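You operate a simulated robot arm through the tools that you are given. There is no shell and no other tool.

The job below is to be done with a simulated robot arm. You get a single attempt, and the scene is never put back.

JOB
Switch the pad heater off, park its plug in the clip, then tune the roller heater warm at 75 C.
Fine: wait till the tuning ends.

The check looks at the end state, three seconds after you hand in, the way a careful person would. Anything else that was tipped, shoved, dropped, spilled or broken makes it a failure.

ROBOT AND FRAMES
A 7-joint arm with a two-finger parallel gripper, fixed in place. Base frame: the origin is on the floor under the middle of its stand, x ahead of it, y to its left, z up. Readings come in m, degrees, newtons and seconds.
With the tool pointing down near the work surface it reaches from about 0.3 to 0.72 m from the base axis. Its first joint turns from -166.0 to 166.0 degrees. Payload 3.43 kg.
The tool frame sits at the grasp point between the pads (the TCP): z along the fingers, y along the line on which they close. The tips reach 0.03 m beyond it. Largest opening 0.094 m; finger width 0.028, thickness 0.01; the body of the gripper, 0.05 by 0.096 m, starts 0.055 m behind the TCP.
Orientation is that of the tool frame in the base frame, as a unit quaternion [w, x, y, z]. With the fingers straight down and closing along the base's y, the tool's x points along the base's -x, its y along +y and its z along -z.

CONTROLS
- The arm moves only by the tool nudge_tool. Its argument "steps" is one flat list of numbers, 6 for each row, row after row: the shift along the tool's x, y, z in m, then the turn, a rotation vector about the tool's x, y, z in degrees. In form: [dx, dy, dz, wx, wy, wz, dx, dy, dz, wx, wy, wz, ...]. A call has 1 to 20 rows; each row is the pose to reach, as a shift and turn from the pose commanded when the call began, along the tool's axes at that moment. "claw" is the opening, from 0 (shut) to 1 (fully open), set as the call begins (left out, the last holds). Each row takes 0.2 s and may step no farther than 0.05 m and 8.6 degrees from the row before; otherwise, or with a gripper value out of range, the whole call is refused. A pose out of reach is approached as far as the arm can. The call stops where the force on the tool passes 40 N (or 10 N more than at its start, if that is more) or the arm is blocked; 0.2 s more then pass. The fingers move at their own pace (about 0.108 m/s each) and stop on an object; they squeeze with about 23 N. The grip force told is the motor's: it shows also when the fingers shut on nothing. Time passes only in rows, and 0.2 s behind the last, so rows that repeat a pose let the fingers close. It gives the time, the measured TCP pose, the force on the tool (base axes), the opening and the grip force at its end, in the units of the frame above (readings bear some noise), with the torque about the TCP (base axes, N m) and any sound that the robot's microphone picked up.
- Cameras (640 x 400 px; columns grow to the right, rows downward): "scene" is fixed at [0.0506, -0.5013, 1.5709]; the picture's right is [0.74, -0.67, 0.00], its down [-0.27, -0.30, -0.91] and it looks along [0.61, 0.68, -0.41] (base axes); focal length 367 px, centre (320, 200). "wrist" rides on the gripper at [0.076, 0.014, -0.103] in the tool frame; the picture's right is [-0.18, 0.98, 0.00], its down [-0.75, -0.14, -0.64] and it looks along [-0.63, -0.12, 0.77] (tool axes); focal length 243 px, centre (320, 200). There is no depth. A picture from a camera that has moved, and an enlarged one, comes with that camera's place and axes in the base frame and with its lens.
- capture(camera): a new picture of that camera. The clock stands still meanwhile.
- slide_trunk(by): moves the trunk up (or, below 0, down) by that many m; the arm rides with it, the base frame stays. It gives what a move gives, with no picture.
- zoom(camera, box): a new picture of the part [left, top, right, bottom] of that camera's present view, enlarged. The clock stands still meanwhile.
- finish_job(): hands the job in; it is judged then, once.

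Nothing tells you positions but the pictures and the camera data. Unless the task says otherwise, let go and move clear before handing in.

The tools are called after "Request:" as name(argument=value, ...) on one line, values as JSON. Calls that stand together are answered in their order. nudge_tool: Moves the arm, as the interface text tells. Its arguments: {"type":"object","properties":{"steps":{"type":"array"},"claw":{"type":"number"}},"required":["steps"]} The other tools are called the same way: slide_trunk (by) moves the trunk up or down; capture (camera) takes a picture; zoom (camera, box) takes an enlarged picture of a part of a camera's view; finish_job () hands the job in.

At the start:

```text
clock: 0.0
tcp_pos: [0.4454, 0.0793, 1.33]
tool_rot: [0.0, 0.0, 1.0, 0.0]
force: [-0.4, 0.1, 0.4]
torque: [0.01, -0.01, -0.02]
width: 0.0941
finger_force: 0.0
trunk travel left (down, up): [-0.2, 0.39]
```

scene: 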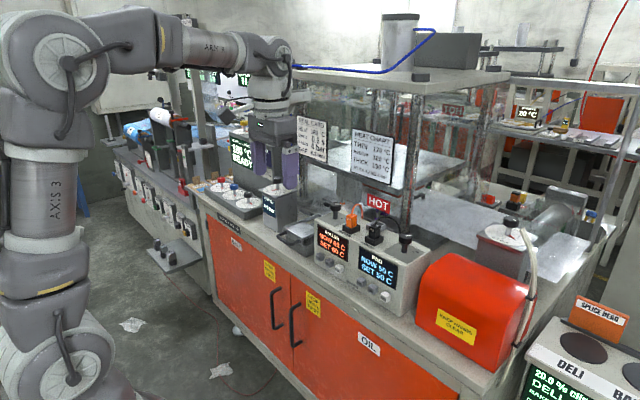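
wrist: 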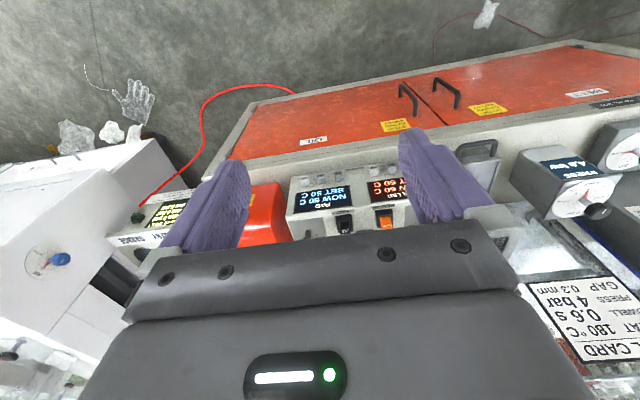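

I see a controller box with two channels (ROLLER and PAD) on the bench, with plugs on top and dials on the front. I'll zoom in to read the labels and locate everything first.

Request:
zoom(camera="scene", box=[280, 180, 440, 300])

Request:
zoom(camera="wrist", box=[260, 140, 440, 260])

Request:
zoom(camera="scene", box=[280, 100, 440, 200])

```text
3.33 times, centred on (360, 240) of scene
camera zoom: at [0.0506, -0.5013, 1.5709], right [0.74, -0.67, 0.0], down [-0.27, -0.3, -0.91], along [0.61, 0.68, -0.41], focal length 1223 px, centre (187, 67)
```

zoom: 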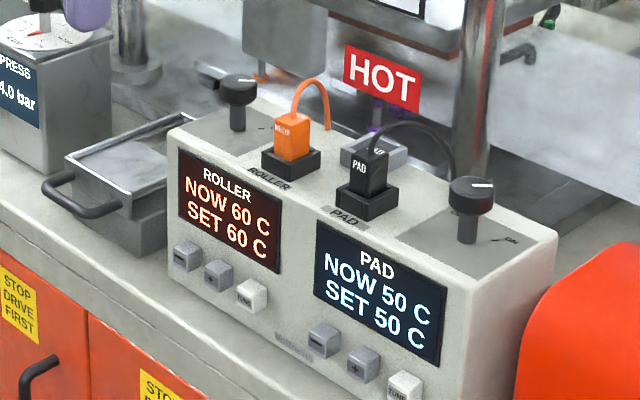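

```text
3.33 times, centred on (350, 200) of wrist
camera zoom: at [0.3699, 0.0927, 1.4336], right [0.18, 0.98, 0.0], down [0.75, -0.14, 0.64], along [0.63, -0.12, -0.77], focal length 809 px, centre (220, 200)
```

zoom: 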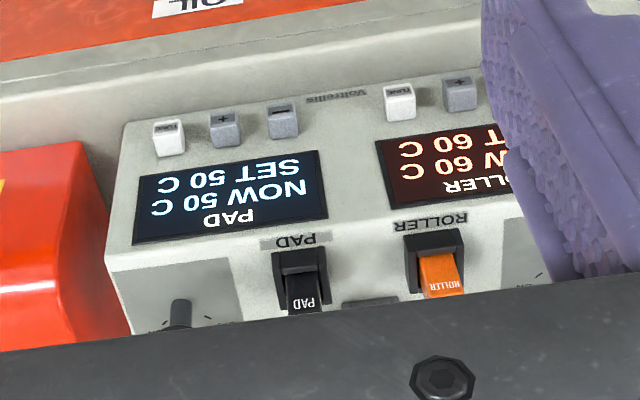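

```text
4.00 times, centred on (360, 150) of scene
camera zoom: at [0.0506, -0.5013, 1.5709], right [0.74, -0.67, 0.0], down [-0.27, -0.3, -0.91], along [0.61, 0.68, -0.41], focal length 1468 px, centre (160, 400)
```

zoom: 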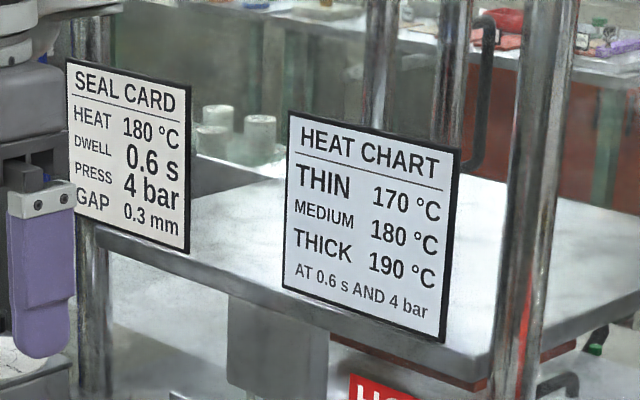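

The controller has a display, −/+/TUNE buttons, a top switch knob and a plug per channel, with a grey holder behind that may be the clip. I'll zoom in harder on each.

Request:
zoom(camera="scene", box=[325, 195, 385, 235])

Request:
zoom(camera="scene", box=[370, 210, 430, 250])

Request:
zoom(camera="scene", box=[310, 230, 400, 290])

Request:
zoom(camera="wrist", box=[280, 170, 400, 245])

Request:
capture(camera="scene")

```text
10.00 times, centred on (355, 215) of scene
camera zoom: at [0.0506, -0.5013, 1.5709], right [0.74, -0.67, 0.0], down [-0.27, -0.3, -0.91], along [0.61, 0.68, -0.41], focal length 3669 px, centre (-30, 50)
```

zoom: 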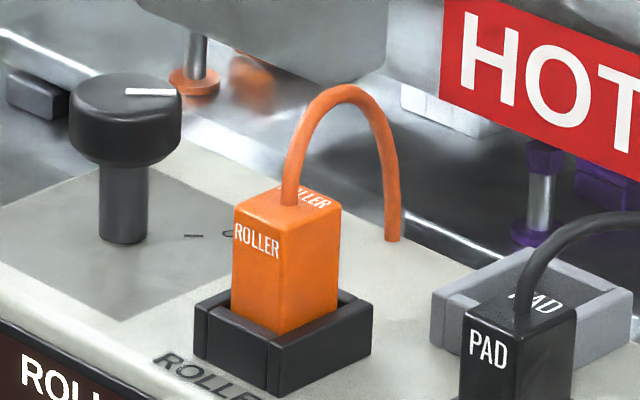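

```text
10.00 times, centred on (400, 230) of scene
camera zoom: at [0.0506, -0.5013, 1.5709], right [0.74, -0.67, 0.0], down [-0.27, -0.3, -0.91], along [0.61, 0.68, -0.41], focal length 3669 px, centre (-480, -100)
```

zoom: 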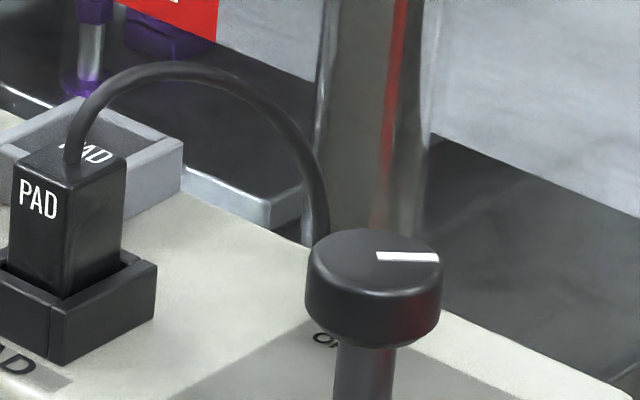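

```text
6.67 times, centred on (355, 260) of scene
camera zoom: at [0.0506, -0.5013, 1.5709], right [0.74, -0.67, 0.0], down [-0.27, -0.3, -0.91], along [0.61, 0.68, -0.41], focal length 2446 px, centre (87, -200)
```

zoom: 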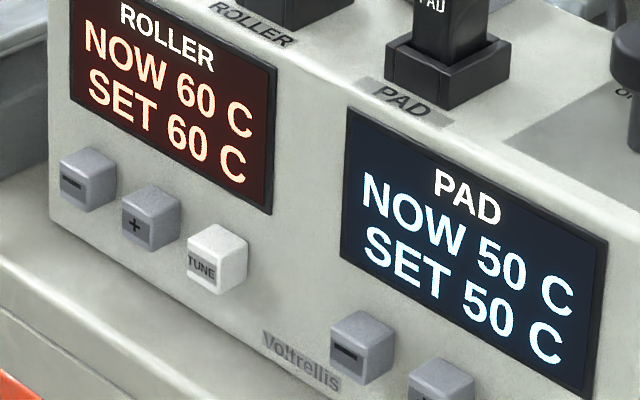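

```text
5.33 times, centred on (340, 208) of wrist
camera zoom: at [0.3699, 0.0927, 1.4336], right [0.18, 0.98, 0.0], down [0.75, -0.14, 0.64], along [0.63, -0.12, -0.77], focal length 1294 px, centre (213, 160)
```

zoom: 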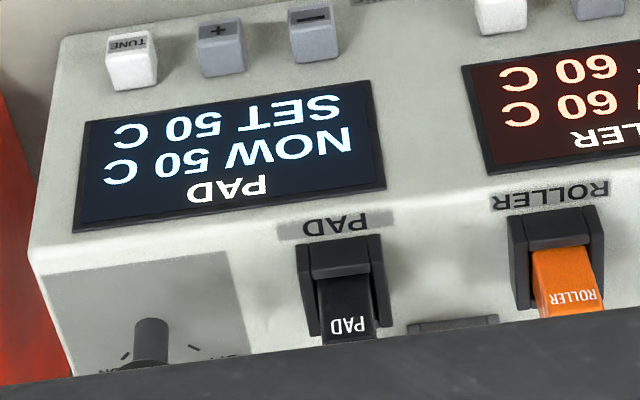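

```text
taken
```

scene: 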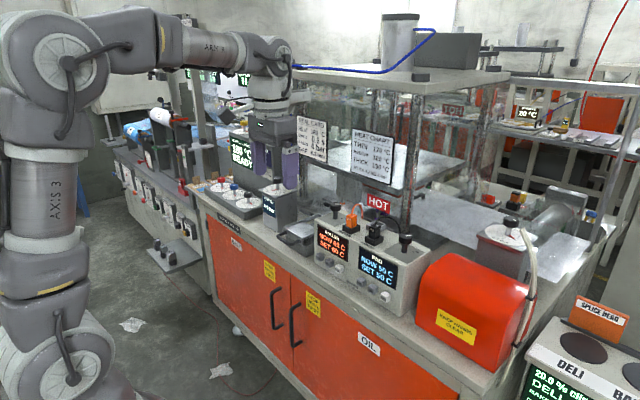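

The controller's front face is at about x≈0.74, with the PAD plug near (0.77, 0.07, 1.07) and the PAD knob near (0.79, -0.02, 1.08). I'll back off, rise and tilt the tool forward for a better wrist view of the controller top and clip.

Request:
nudge_tool(steps=[0.02, 0, -0.02, 0, -8, 0, 0.04, 0, -0.04, 0, -16, 0, 0.06, 0, -0.06, 0, -24, 0, 0.06, 0, -0.06, 0, -24, 0], claw=1)

Request:
capture(camera="wrist")

Request:
capture(camera="scene")

```text
clock: 1.0
tcp_pos: [0.3876, 0.0794, 1.391]
tool_rot: [0.209, 0.0, 0.978, 0.0]
force: [0.2, -0.2, -0.3]
torque: [-0.01, 0.02, 0.0]
width: 0.0941
finger_force: 0.1
trunk travel left (down, up): [-0.2, 0.39]
```

```text
taken
camera wrist: at [0.2746, 0.0928, 1.4536], right [0.17, 0.98, 0.07], down [0.43, -0.14, 0.89], along [0.89, -0.12, -0.44], focal length 243 px, centre (320, 200)
```

wrist: 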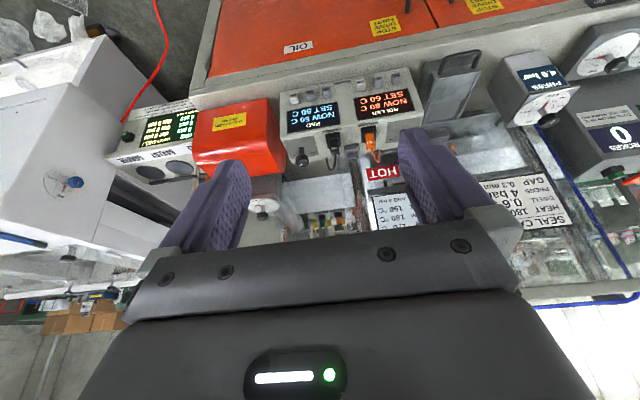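

```text
taken
```

scene: 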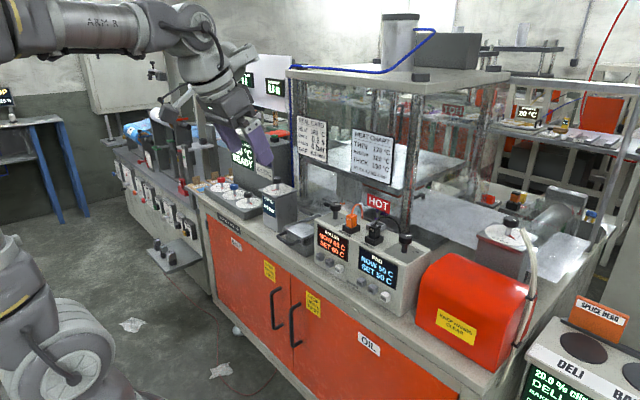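

The tilted view shows both cameras seeing the controller top. I'll zoom into the controller in both views, and check the other text around the cell.

Request:
zoom(camera="wrist", box=[270, 70, 430, 190])

Request:
zoom(camera="wrist", box=[290, 120, 400, 190])

Request:
zoom(camera="scene", box=[200, 50, 320, 190])

Request:
zoom(camera="scene", box=[350, 190, 420, 250])

Request:
zoom(camera="scene", box=[480, 280, 640, 400])

```text
3.33 times, centred on (350, 130) of wrist
camera zoom: at [0.2746, 0.0928, 1.4536], right [0.17, 0.98, 0.07], down [0.43, -0.14, 0.89], along [0.89, -0.12, -0.44], focal length 809 px, centre (220, 433)
```

zoom: 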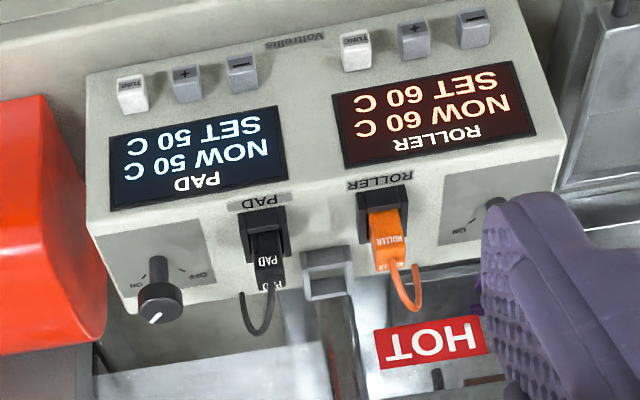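

```text
5.71 times, centred on (345, 155) of wrist
camera zoom: at [0.2746, 0.0928, 1.4536], right [0.17, 0.98, 0.07], down [0.43, -0.14, 0.89], along [0.89, -0.12, -0.44], focal length 1386 px, centre (177, 457)
```

zoom: 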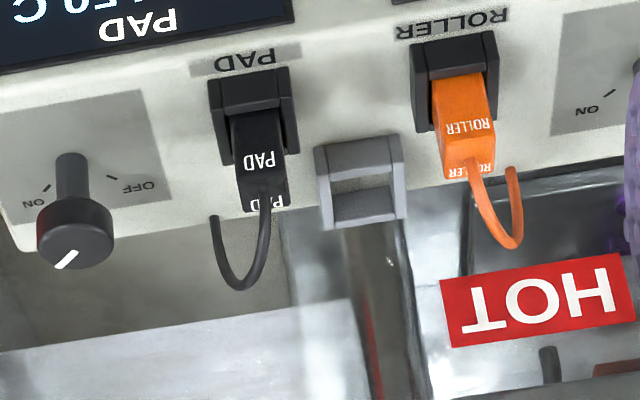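

```text
2.86 times, centred on (260, 120) of scene
camera zoom: at [0.0506, -0.5013, 1.5709], right [0.74, -0.67, 0.0], down [-0.27, -0.3, -0.91], along [0.61, 0.68, -0.41], focal length 1048 px, centre (491, 429)
```

zoom: 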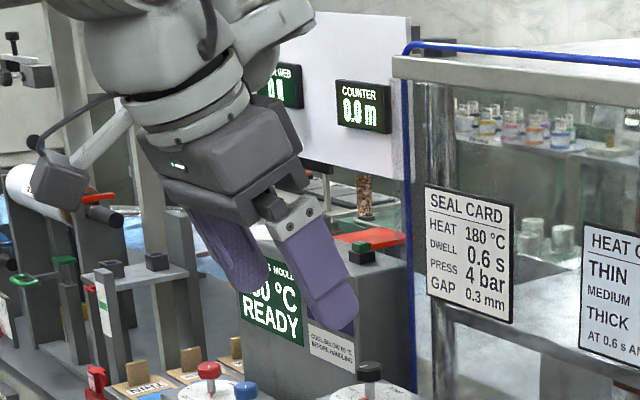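

```text
6.67 times, centred on (385, 220) of scene
camera zoom: at [0.0506, -0.5013, 1.5709], right [0.74, -0.67, 0.0], down [-0.27, -0.3, -0.91], along [0.61, 0.68, -0.41], focal length 2446 px, centre (-113, 67)
```

zoom: 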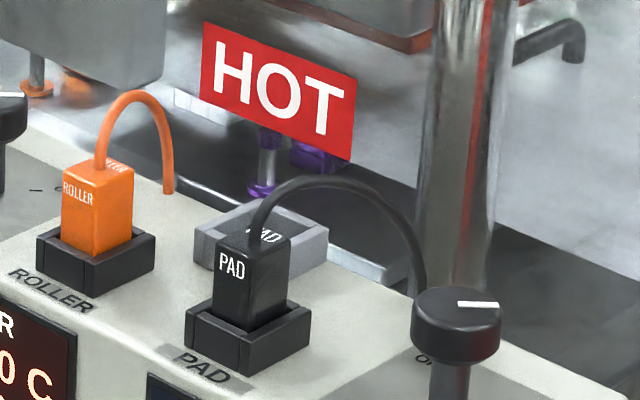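

```text
3.33 times, centred on (560, 340) of scene
camera zoom: at [0.0506, -0.5013, 1.5709], right [0.74, -0.67, 0.0], down [-0.27, -0.3, -0.91], along [0.61, 0.68, -0.41], focal length 1223 px, centre (-480, -267)
```

zoom: 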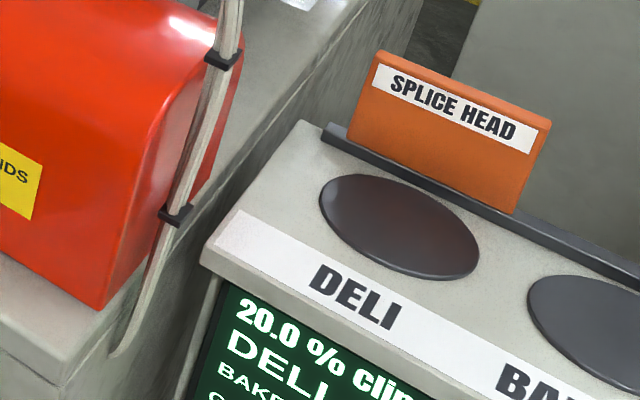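

I've located the clip: a grey open-top ring around (0.835, 0.118), top z≈1.047. I'll zoom in tighter on the plug, clip and knob for precise shapes.

Request:
zoom(camera="wrist", box=[322, 128, 362, 172])

Request:
zoom(camera="scene", box=[362, 214, 390, 248])

Request:
zoom(camera="wrist", box=[288, 140, 326, 170])

Request:
zoom(camera="scene", box=[390, 228, 425, 258])

```text
9.09 times, centred on (342, 150) of wrist
camera zoom: at [0.2746, 0.0928, 1.4536], right [0.17, 0.98, 0.07], down [0.43, -0.14, 0.89], along [0.89, -0.12, -0.44], focal length 2206 px, centre (120, 654)
```

zoom: 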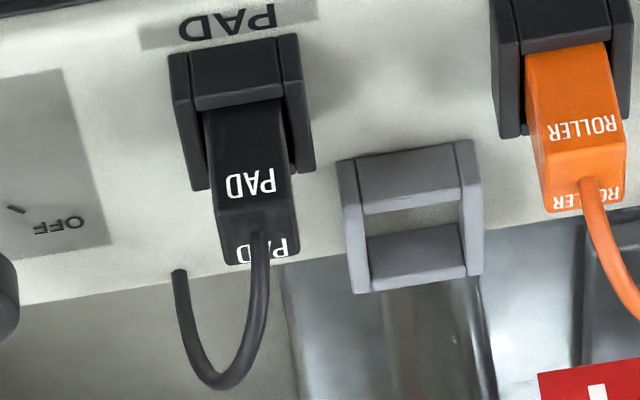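

```text
11.76 times, centred on (376, 231) of scene
camera zoom: at [0.0506, -0.5013, 1.5709], right [0.74, -0.67, 0.0], down [-0.27, -0.3, -0.91], along [0.61, 0.68, -0.41], focal length 4317 px, centre (-339, -165)
```

zoom: 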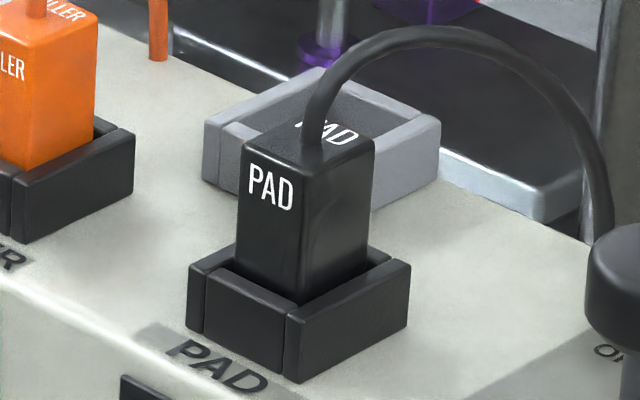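

```text
13.33 times, centred on (307, 155) of wrist
camera zoom: at [0.2746, 0.0928, 1.4536], right [0.17, 0.98, 0.07], down [0.43, -0.14, 0.89], along [0.89, -0.12, -0.44], focal length 3235 px, centre (493, 800)
```

zoom: 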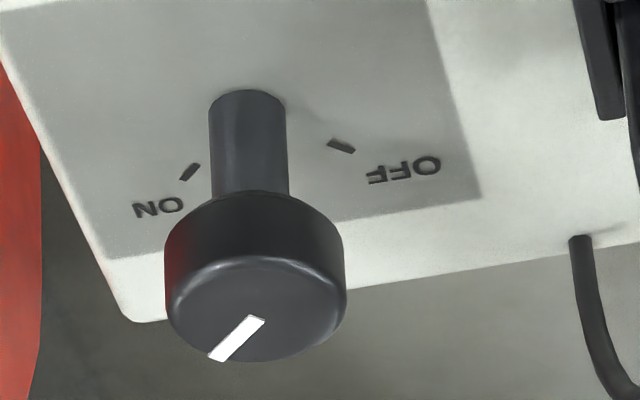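

```text
13.33 times, centred on (408, 243) of scene
camera zoom: at [0.0506, -0.5013, 1.5709], right [0.74, -0.67, 0.0], down [-0.27, -0.3, -0.91], along [0.61, 0.68, -0.41], focal length 4892 px, centre (-847, -373)
```

zoom: 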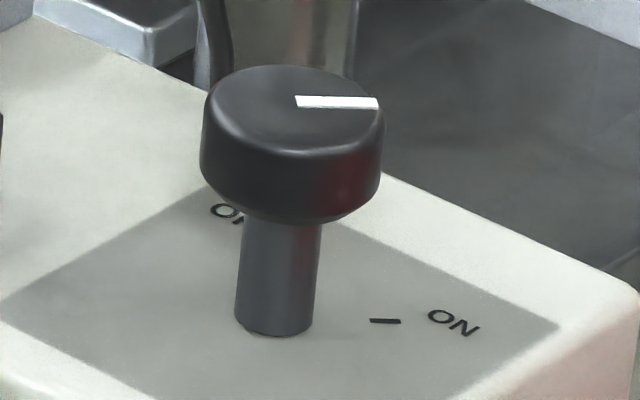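

The PAD knob points at ON (toward +x/-y); OFF is 90° counter-clockwise. The plug body is about 21 mm wide at (0.772, 0.0735), and its top is at z≈1.082. I'll move closer above the controller, tilted about 30° for reach, and look again.

Request:
nudge_tool(steps=[-0.0241, -0.0132, 0.0329, 0, -1, 0, -0.0482, -0.0264, 0.0658, 0, -2, 0, -0.0723, -0.0396, 0.0987, 0, -3, 0, -0.0964, -0.0528, 0.1316, 0, -4, 0, -0.1205, -0.066, 0.1645, 0, -5, 0, -0.1445, -0.0794, 0.1972, 0, -6, 0, -0.1445, -0.0794, 0.1972, 0, -6, 0])

Request:
capture(camera="wrist")

Request:
capture(camera="scene")

```text
clock: 2.6
tcp_pos: [0.5975, -0.0023, 1.2667]
tool_rot: [0.259, 0.0, 0.966, -0.001]
force: [-0.2, -0.8, 0.9]
torque: [0.0, 0.0, 0.02]
width: 0.0939
finger_force: 0.1
trunk travel left (down, up): [-0.2, 0.39]
```

```text
taken
camera wrist: at [0.4799, 0.0118, 1.3174], right [0.16, 0.98, 0.09], down [0.33, -0.14, 0.93], along [0.93, -0.12, -0.35], focal length 243 px, centre (320, 200)
```

wrist: 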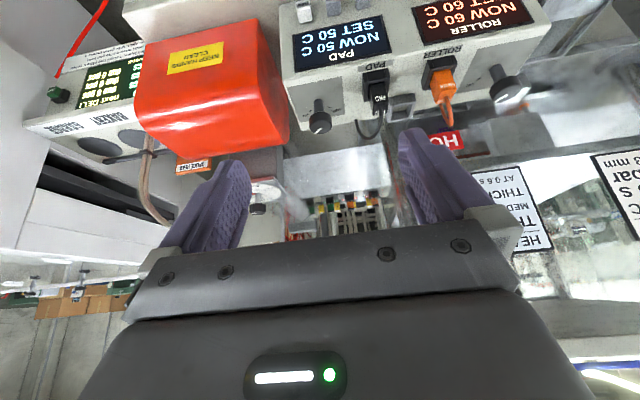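

```text
taken
```

scene: 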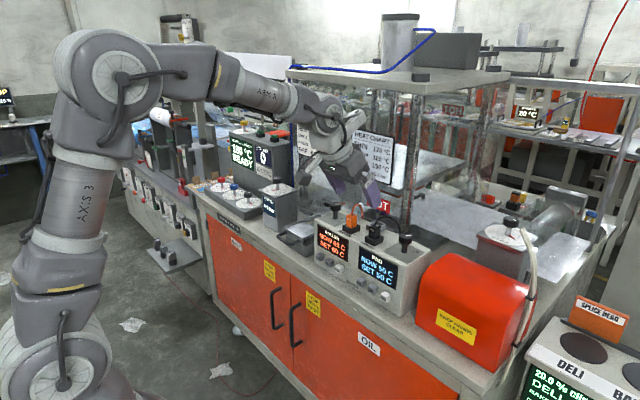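

The arm has room to spare with the elbow still bent. I'll zoom the wrist view to refine the knob, plug, clip and the neighbouring red cover.

Request:
zoom(camera="wrist", box=[285, 50, 485, 150])

Request:
zoom(camera="wrist", box=[350, 55, 440, 145])

Request:
zoom(camera="wrist", box=[270, 80, 370, 150])

Request:
zoom(camera="scene", box=[400, 220, 480, 290])

```text
3.20 times, centred on (385, 100) of wrist
camera zoom: at [0.4799, 0.0118, 1.3174], right [0.16, 0.98, 0.09], down [0.33, -0.14, 0.93], along [0.93, -0.12, -0.35], focal length 776 px, centre (112, 520)
```

zoom: 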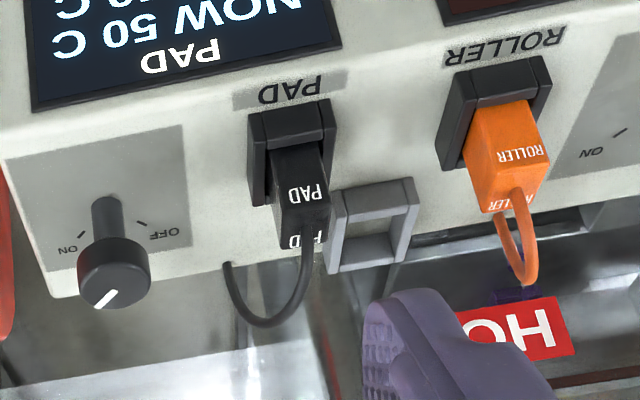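

```text
4.44 times, centred on (395, 100) of wrist
camera zoom: at [0.4799, 0.0118, 1.3174], right [0.16, 0.98, 0.09], down [0.33, -0.14, 0.93], along [0.93, -0.12, -0.35], focal length 1078 px, centre (-13, 644)
```

zoom: 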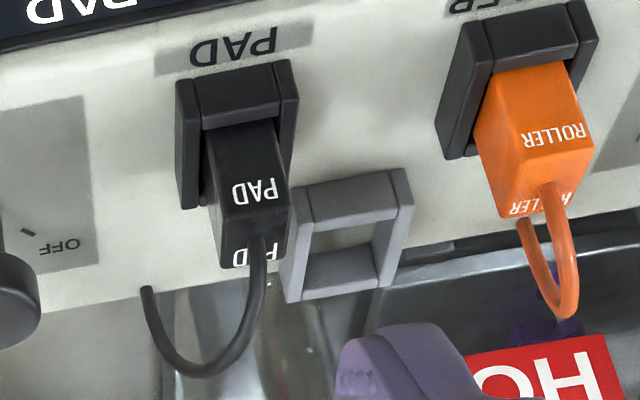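

```text
5.71 times, centred on (320, 115) of wrist
camera zoom: at [0.4799, 0.0118, 1.3174], right [0.16, 0.98, 0.09], down [0.33, -0.14, 0.93], along [0.93, -0.12, -0.35], focal length 1386 px, centre (320, 686)
```

zoom: 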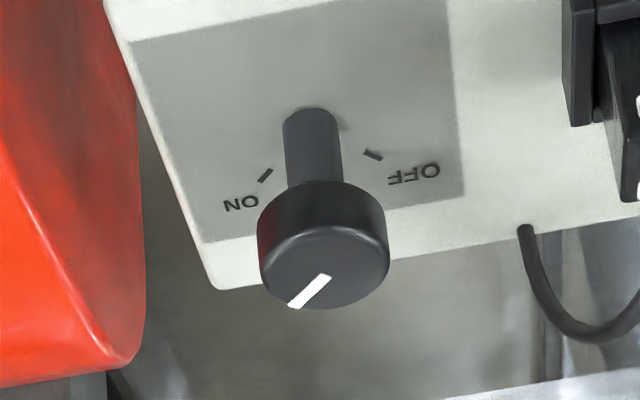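

```text
5.71 times, centred on (440, 255) of scene
camera zoom: at [0.0506, -0.5013, 1.5709], right [0.74, -0.67, 0.0], down [-0.27, -0.3, -0.91], along [0.61, 0.68, -0.41], focal length 2097 px, centre (-366, -114)
```

zoom: 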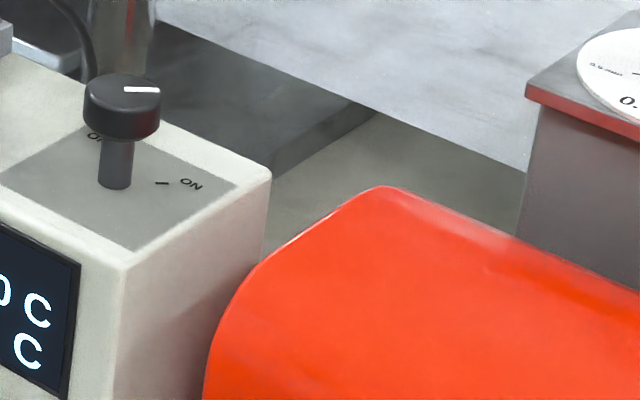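

The red cover's top is only at z≈1.03, so the fingers clear it, and the knob refines to (0.792, -0.0155) with its cap top at ≈1.081. I'll move above the PAD knob with yaw -45°, tool tilted 30°.

Request:
nudge_tool(steps=[-0.02, -0.0022, 0.0302, 3.75, 0, 6.495, -0.04, -0.0044, 0.0603, 7.5, 0, 12.99, -0.06, -0.0066, 0.0905, 11.25, 0, 19.485, -0.08, -0.0088, 0.1207, 15, 0, 25.98, -0.1, -0.011, 0.1508, 18.75, 0, 32.475, -0.1201, -0.0132, 0.181, 22.5, 0, 38.97, -0.1201, -0.0132, 0.181, 22.5, 0, 38.97], claw=0.65)

Request:
capture(camera="wrist")

Request:
capture(camera="scene")

```text
clock: 4.2
tcp_pos: [0.7858, -0.0146, 1.1664]
tool_rot: [0.239, 0.371, 0.892, -0.101]
force: [-0.1, -0.5, 0.8]
torque: [0.01, 0.05, 0.02]
width: 0.061
finger_force: 0.1
out of reach, approached as far as the arm can: row 6, 7
trunk travel left (down, up): [-0.2, 0.39]
```

```text
taken
camera wrist: at [0.7119, 0.0783, 1.2174], right [0.81, 0.58, 0.09], down [0.14, -0.33, 0.93], along [0.57, -0.74, -0.35], focal length 243 px, centre (320, 200)
```

wrist: 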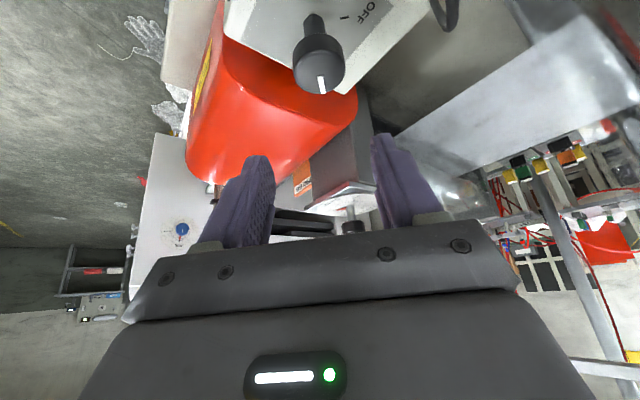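

```text
taken
```

scene: 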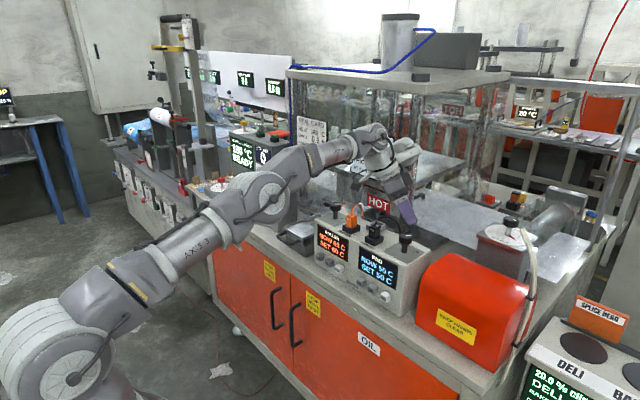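

The arm is nearly stretched here because the shoulder sits well below the wrist. I'll raise the trunk 0.15 m, which lifts the tool straight up clear of everything, then come down on the knob with more reach.

Request:
slide_trunk(by=0.15)

```text
clock: 6.0
tcp_pos: [0.7847, -0.0135, 1.3178]
tool_rot: [0.239, 0.369, 0.893, -0.098]
force: [-0.7, -0.4, 0.3]
torque: [0.03, -0.01, -0.01]
width: 0.0613
finger_force: 0.0
trunk travel left (down, up): [-0.35, 0.24]
```

Trunk is up and the tool is at z≈1.318. I'll descend to z≈1.12 over the knob and re-check.

Request:
nudge_tool(steps=[0.0186, 0.0007, 0.0349, 0, 0, 0, 0.0373, 0.0015, 0.0698, 0, 0, 0, 0.0559, 0.0022, 0.1048, 0, 0, 0, 0.0746, 0.003, 0.1397, 0, 0, 0, 0.0932, 0.0037, 0.1746, 0, 0, 0, 0.0932, 0.0037, 0.1746, 0, 0, 0], claw=0.65)

Request:
capture(camera="wrist")

Request:
zoom(camera="scene", box=[330, 140, 450, 260])

```text
clock: 7.3
tcp_pos: [0.791, -0.0157, 1.1187]
tool_rot: [0.239, 0.37, 0.892, -0.099]
force: [0.4, 0.8, 0.0]
torque: [0.0, 0.02, 0.0]
width: 0.0611
finger_force: 0.1
trunk travel left (down, up): [-0.35, 0.24]
```

```text
taken
camera wrist: at [0.7174, 0.0772, 1.1702], right [0.81, 0.58, 0.09], down [0.13, -0.33, 0.93], along [0.57, -0.74, -0.35], focal length 243 px, centre (320, 200)
```

wrist: 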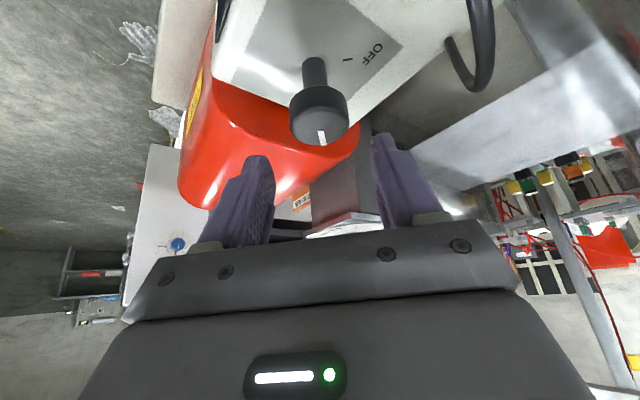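

```text
3.33 times, centred on (390, 200) of scene
camera zoom: at [0.0506, -0.5013, 1.5709], right [0.74, -0.67, 0.0], down [-0.27, -0.3, -0.91], along [0.61, 0.68, -0.41], focal length 1223 px, centre (87, 200)
```

zoom: 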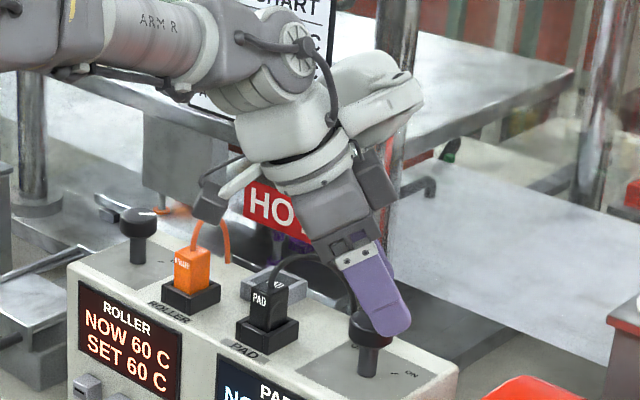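

The knob sits centred between the fingers. A quick zoom to check the alignment before the final descent.

Request:
zoom(camera="wrist", box=[260, 50, 380, 170])

```text
3.33 times, centred on (320, 110) of wrist
camera zoom: at [0.7174, 0.0772, 1.1702], right [0.81, 0.58, 0.09], down [0.13, -0.33, 0.93], along [0.57, -0.74, -0.35], focal length 809 px, centre (320, 500)
```

zoom: 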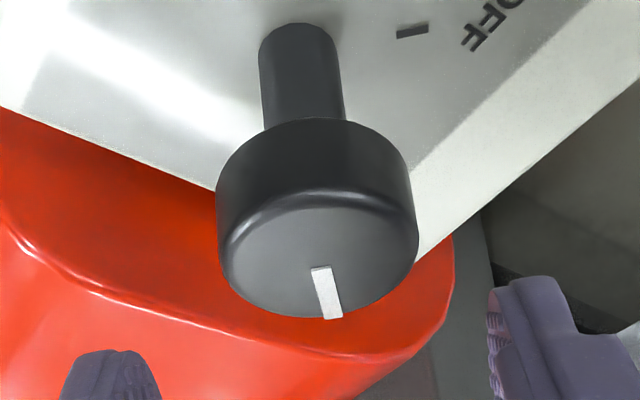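

The knob axis is at about (0.792, -0.0135), and the fingers straddle it. I'll descend to z≈1.078 with the fingers still open.

Request:
nudge_tool(steps=[0.0105, 0.001, 0.0175, 0, 0, 0, 0.021, 0.0021, 0.0349, 0, 0, 0, 0.021, 0.0021, 0.0349, 0, 0, 0], claw=0.65)

Request:
capture(camera="wrist")

Request:
zoom(camera="scene", box=[360, 190, 440, 270])

```text
clock: 8.2
tcp_pos: [0.793, -0.0121, 1.0788]
tool_rot: [0.239, 0.37, 0.892, -0.099]
force: [-0.4, 0.5, -0.8]
torque: [0.02, -0.04, 0.0]
width: 0.0609
finger_force: 0.0
trunk travel left (down, up): [-0.35, 0.24]
```

```text
taken
camera wrist: at [0.7191, 0.0795, 1.13], right [0.81, 0.58, 0.09], down [0.14, -0.33, 0.93], along [0.57, -0.74, -0.35], focal length 243 px, centre (320, 200)
```

wrist: 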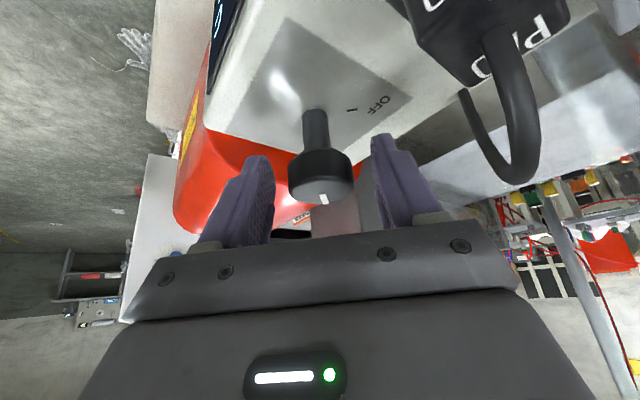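

```text
5.00 times, centred on (400, 230) of scene
camera zoom: at [0.0506, -0.5013, 1.5709], right [0.74, -0.67, 0.0], down [-0.27, -0.3, -0.91], along [0.61, 0.68, -0.41], focal length 1835 px, centre (-80, 50)
```

zoom: 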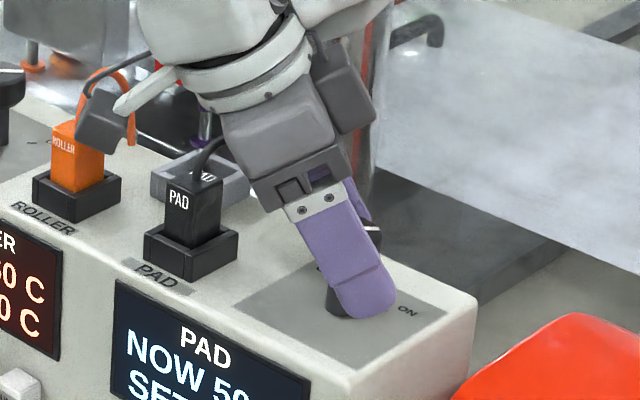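

No contact, and the fingers straddle the cap. I'll close on the knob.

Request:
nudge_tool(steps=[0, 0, 0, 0, 0, 0, 0, 0, 0, 0, 0, 0, 0, 0, 0, 0, 0, 0], claw=0)

Request:
zoom(camera="wrist", box=[220, 80, 420, 230])

```text
clock: 8.9
tcp_pos: [0.7933, -0.0128, 1.0784]
tool_rot: [0.238, 0.37, 0.893, -0.099]
force: [0.7, 0.7, -2.0]
torque: [0.0, -0.34, -0.01]
width: 0.0353
finger_force: 45.0
trunk travel left (down, up): [-0.35, 0.24]
```

```text
2.67 times, centred on (320, 155) of wrist
camera zoom: at [0.7195, 0.0797, 1.1299], right [0.81, 0.58, 0.09], down [0.14, -0.33, 0.93], along [0.57, -0.74, -0.35], focal length 647 px, centre (320, 320)
```

zoom: 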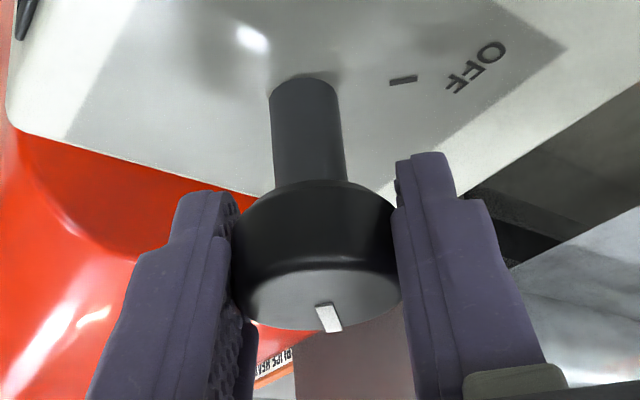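

The cap is gripped (35 mm). I'll turn it 45° counter-clockwise first and watch the force.

Request:
nudge_tool(steps=[0, 0, 0, -3.75, 0, -6.495, 0, 0, 0, -7.5, 0, -12.99, 0, 0, 0, -11.25, 0, -19.485, 0, 0, 0, -15, 0, -25.98, 0, 0, 0, -18.75, 0, -32.475, 0, 0, 0, -22.5, 0, -38.97], claw=0)

Request:
zoom(camera="wrist", box=[220, 80, 420, 230])

Request:
zoom(camera="scene", box=[330, 190, 450, 300])

```text
clock: 10.3
tcp_pos: [0.7913, -0.0143, 1.0798]
tool_rot: [0.258, 0.0, 0.966, -0.001]
force: [-7.6, -1.4, 3.3]
torque: [0.2, 1.21, -0.01]
width: 0.0352
finger_force: 45.2
trunk travel left (down, up): [-0.35, 0.24]
```

```text
2.67 times, centred on (320, 155) of wrist
camera zoom: at [0.674, -0.0013, 1.1302], right [0.16, 0.98, 0.09], down [0.33, -0.14, 0.93], along [0.93, -0.12, -0.35], focal length 647 px, centre (320, 320)
```

zoom: 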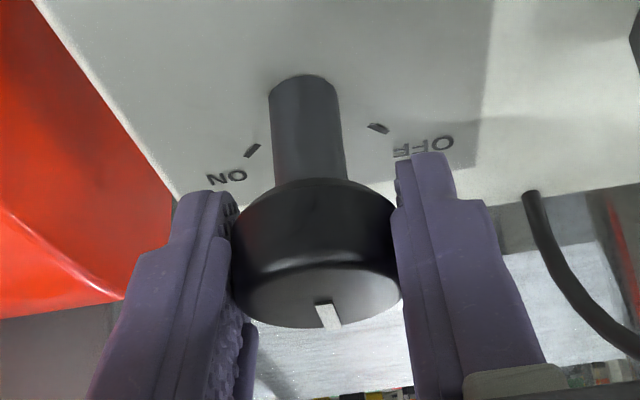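

```text
3.64 times, centred on (390, 245) of scene
camera zoom: at [0.0506, -0.5013, 1.5709], right [0.74, -0.67, 0.0], down [-0.27, -0.3, -0.91], along [0.61, 0.68, -0.41], focal length 1334 px, centre (66, 36)
```

zoom: 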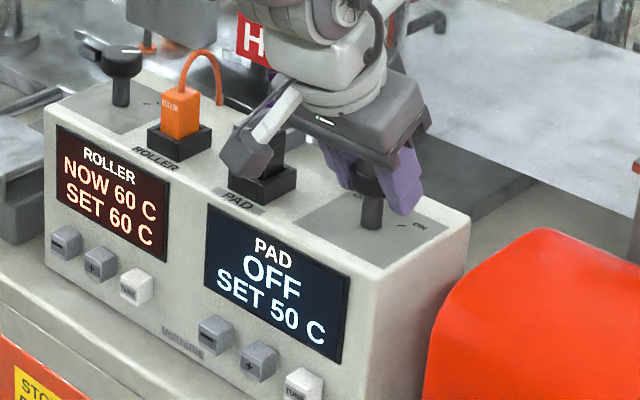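

The knob has turned with the gripper and the PAD display already reads OFF. I'll finish the turn to the OFF mark.

Request:
nudge_tool(steps=[0, 0, 0, -3.75, 0, -6.495, 0, 0, 0, -7.5, 0, -12.99, 0, 0, 0, -11.25, 0, -19.485, 0, 0, 0, -15, 0, -25.98, 0, 0, 0, -18.75, 0, -32.475, 0, 0, 0, -22.5, 0, -38.97], claw=0)

Request:
zoom(camera="wrist", box=[220, 80, 420, 230])

Request:
zoom(camera="scene", box=[330, 190, 450, 300])

```text
clock: 11.8
tcp_pos: [0.7932, -0.0169, 1.08]
tool_rot: [0.24, -0.37, 0.892, 0.099]
force: [-3.4, -10.4, 0.8]
torque: [-0.47, 0.72, -0.04]
width: 0.0352
finger_force: 44.7
trunk travel left (down, up): [-0.35, 0.24]
```

```text
2.67 times, centred on (320, 155) of wrist
camera zoom: at [0.6992, -0.0906, 1.1305], right [-0.58, 0.81, 0.09], down [0.33, 0.13, 0.93], along [0.74, 0.57, -0.35], focal length 647 px, centre (320, 320)
```

zoom: 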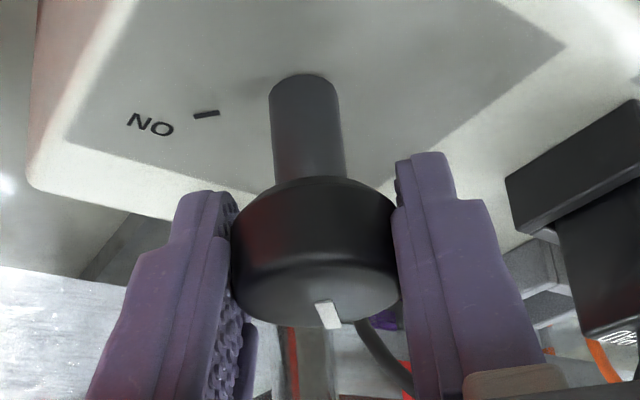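

```text
3.64 times, centred on (390, 245) of scene
camera zoom: at [0.0506, -0.5013, 1.5709], right [0.74, -0.67, 0.0], down [-0.27, -0.3, -0.91], along [0.61, 0.68, -0.41], focal length 1334 px, centre (66, 36)
```

zoom: 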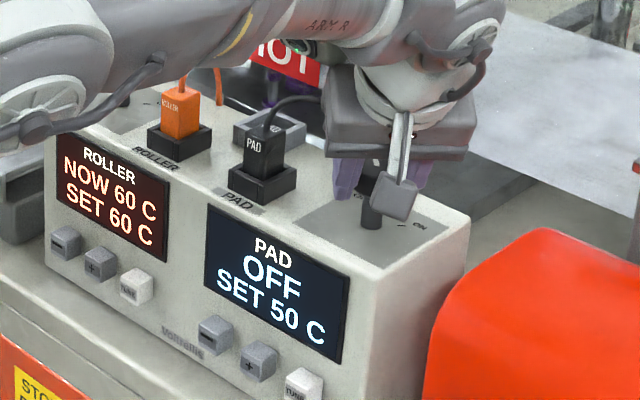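

The knob is at the OFF mark and the PAD display shows OFF. I'll release it and rise straight up.

Request:
nudge_tool(steps=[0, 0, 0, 0, 0, 0, 0, 0, 0, 0, 0, 0], claw=0.6)

Request:
nudge_tool(steps=[-0.02, 0, -0.0346, 0, 0, 0, -0.04, 0, -0.0693, 0, 0, 0, -0.06, 0, -0.1039, 0, 0, 0, -0.06, 0, -0.1039, 0, 0, 0], claw=0.6)

Request:
capture(camera="wrist")

Request:
capture(camera="scene")

Request:
zoom(camera="scene", box=[330, 190, 450, 300])

```text
clock: 12.3
tcp_pos: [0.7933, -0.0132, 1.0798]
tool_rot: [0.24, -0.37, 0.892, 0.099]
force: [-0.4, -0.4, 0.6]
torque: [-0.01, 0.04, 0.0]
width: 0.0567
finger_force: 0.1
trunk travel left (down, up): [-0.35, 0.24]
```

```text
clock: 13.3
tcp_pos: [0.7905, -0.0124, 1.1983]
tool_rot: [0.239, -0.369, 0.892, 0.099]
force: [0.1, -0.2, 0.1]
torque: [-0.01, 0.03, 0.02]
width: 0.0566
finger_force: 0.0
trunk travel left (down, up): [-0.35, 0.24]
```

```text
taken
camera wrist: at [0.6988, -0.0864, 1.249], right [-0.58, 0.81, 0.09], down [0.34, 0.13, 0.93], along [0.74, 0.57, -0.35], focal length 243 px, centre (320, 200)
```

wrist: 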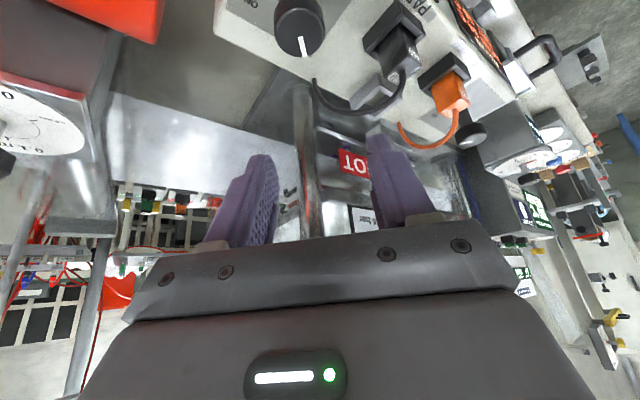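

```text
taken
```

scene: 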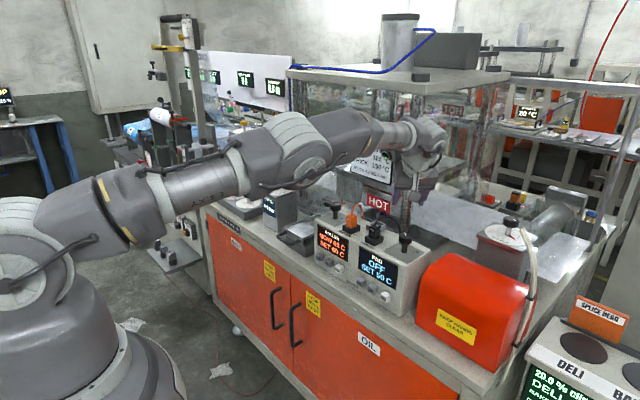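

```text
3.64 times, centred on (390, 245) of scene
camera zoom: at [0.0506, -0.5013, 1.5709], right [0.74, -0.67, 0.0], down [-0.27, -0.3, -0.91], along [0.61, 0.68, -0.41], focal length 1334 px, centre (66, 36)
```

zoom: 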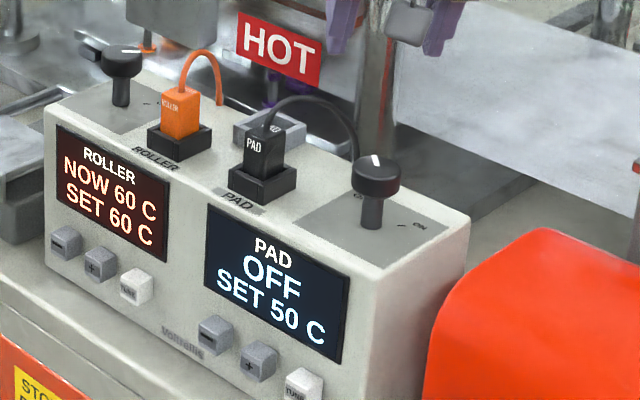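

PAD is OFF with the knob latched at the OFF mark. Next I'll swing back to yaw 0 and hover over the PAD plug at (0.772, 0.0735, 1.17).

Request:
nudge_tool(steps=[-0.0045, 0.0123, 0.0081, 3.75, 0, 6.495, -0.009, 0.0246, 0.0161, 7.5, 0, 12.99, -0.0136, 0.0369, 0.0242, 11.25, 0, 19.485, -0.0181, 0.0492, 0.0323, 15, 0, 25.98, -0.0226, 0.0615, 0.0403, 18.75, 0, 32.475, -0.0271, 0.0738, 0.0484, 22.5, 0, 38.97, -0.0271, 0.0738, 0.0484, 22.5, 0, 38.97], claw=0.5)

Request:
capture(camera="wrist")

Request:
zoom(camera="wrist", box=[240, 40, 440, 180])

Request:
zoom(camera="scene", box=[310, 140, 450, 280])

```text
clock: 14.9
tcp_pos: [0.7756, 0.0707, 1.17]
tool_rot: [0.259, 0.001, 0.966, 0.0]
force: [-1.0, 0.8, 1.0]
torque: [-0.01, 0.04, 0.02]
width: 0.0471
finger_force: 0.0
trunk travel left (down, up): [-0.35, 0.24]
```

```text
taken
camera wrist: at [0.6572, 0.0842, 1.2212], right [0.16, 0.98, 0.09], down [0.33, -0.14, 0.93], along [0.93, -0.12, -0.35], focal length 243 px, centre (320, 200)
```

wrist: 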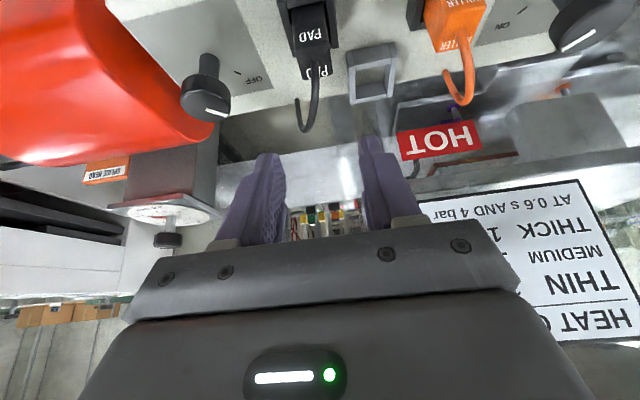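

```text
2.86 times, centred on (340, 110) of wrist
camera zoom: at [0.6572, 0.0842, 1.2212], right [0.16, 0.98, 0.09], down [0.33, -0.14, 0.93], along [0.93, -0.12, -0.35], focal length 693 px, centre (263, 457)
```

zoom: 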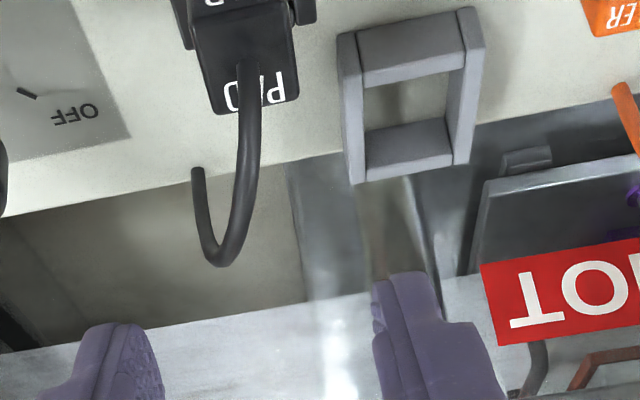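

```text
2.86 times, centred on (380, 210) of scene
camera zoom: at [0.0506, -0.5013, 1.5709], right [0.74, -0.67, 0.0], down [-0.27, -0.3, -0.91], along [0.61, 0.68, -0.41], focal length 1048 px, centre (149, 171)
```

zoom: 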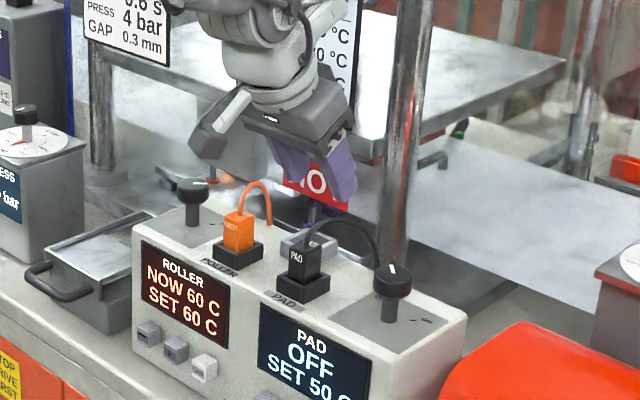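

I can see the clip as a four-walled open frame near the back edge. I'll zoom in closely on the clip and plug top for exact placement.

Request:
zoom(camera="wrist", box=[335, 30, 415, 110])

Request:
zoom(camera="wrist", box=[275, 0, 365, 90])

Request:
zoom(camera="scene", box=[360, 210, 400, 240])

```text
5.00 times, centred on (375, 70) of wrist
camera zoom: at [0.6572, 0.0842, 1.2212], right [0.16, 0.98, 0.09], down [0.33, -0.14, 0.93], along [0.93, -0.12, -0.35], focal length 1213 px, centre (45, 850)
```

zoom: 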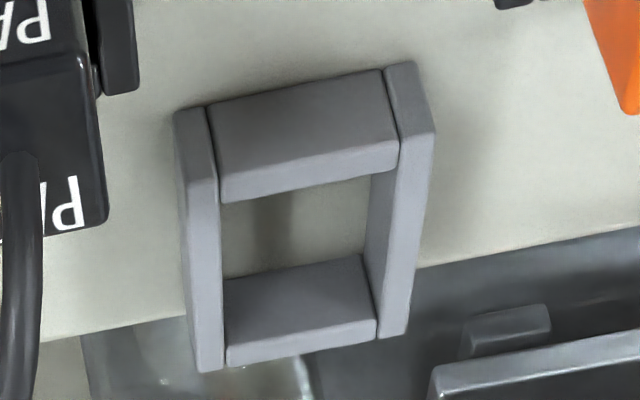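

```text
4.44 times, centred on (320, 45) of wrist
camera zoom: at [0.6572, 0.0842, 1.2212], right [0.16, 0.98, 0.09], down [0.33, -0.14, 0.93], along [0.93, -0.12, -0.35], focal length 1078 px, centre (320, 889)
```

zoom: 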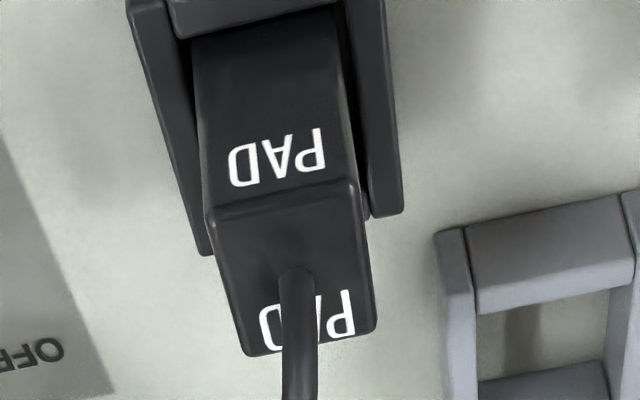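

```text
13.33 times, centred on (380, 225) of scene
camera zoom: at [0.0506, -0.5013, 1.5709], right [0.74, -0.67, 0.0], down [-0.27, -0.3, -0.91], along [0.61, 0.68, -0.41], focal length 4892 px, centre (-480, -133)
```

zoom: 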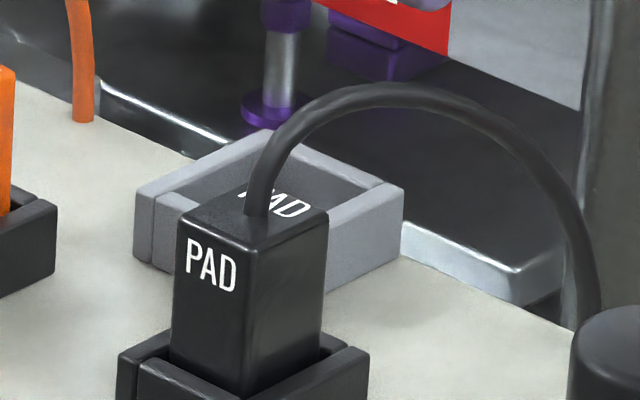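

The plug centre is (0.774, 0.0748) and the clip hole centre is (0.837, 0.119). The hole is about 34 × 29 mm and the plug about 24 × 21 mm, so it will fit. I'll descend around the plug, keeping the tips above the socket rim at z≈1.049.

Request:
nudge_tool(steps=[0.017, 0.0014, 0.0217, 0, 0, 0, 0.034, 0.0027, 0.0435, 0, 0, 0, 0.051, 0.0041, 0.0652, 0, 0, 0, 0.051, 0.0041, 0.0652, 0, 0, 0], claw=0.5)

Request:
capture(camera="wrist")

Request:
zoom(camera="scene", box=[330, 180, 420, 260])

```text
clock: 15.9
tcp_pos: [0.7636, 0.0745, 1.0898]
tool_rot: [0.258, 0.0, 0.966, 0.0]
force: [-0.2, -0.4, 0.2]
torque: [0.02, 0.02, -0.01]
width: 0.0468
finger_force: 0.0
trunk travel left (down, up): [-0.35, 0.24]
```

```text
taken
camera wrist: at [0.6454, 0.0884, 1.1396], right [0.16, 0.98, 0.09], down [0.33, -0.14, 0.93], along [0.93, -0.12, -0.35], focal length 243 px, centre (320, 200)
```

wrist: 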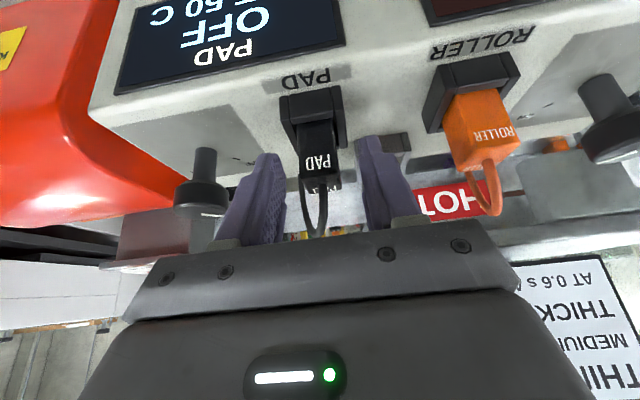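

```text
5.00 times, centred on (375, 220) of scene
camera zoom: at [0.0506, -0.5013, 1.5709], right [0.74, -0.67, 0.0], down [-0.27, -0.3, -0.91], along [0.61, 0.68, -0.41], focal length 1835 px, centre (45, 100)
```

zoom: 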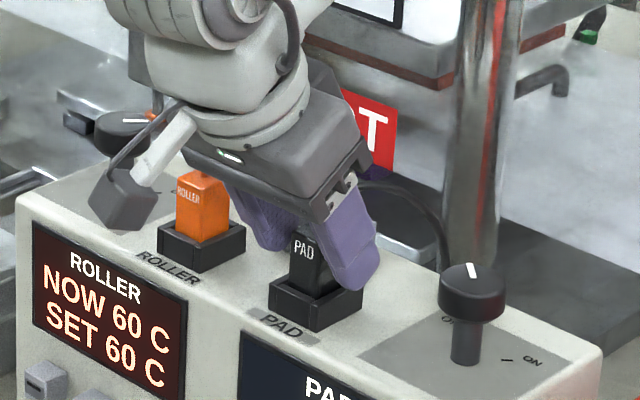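

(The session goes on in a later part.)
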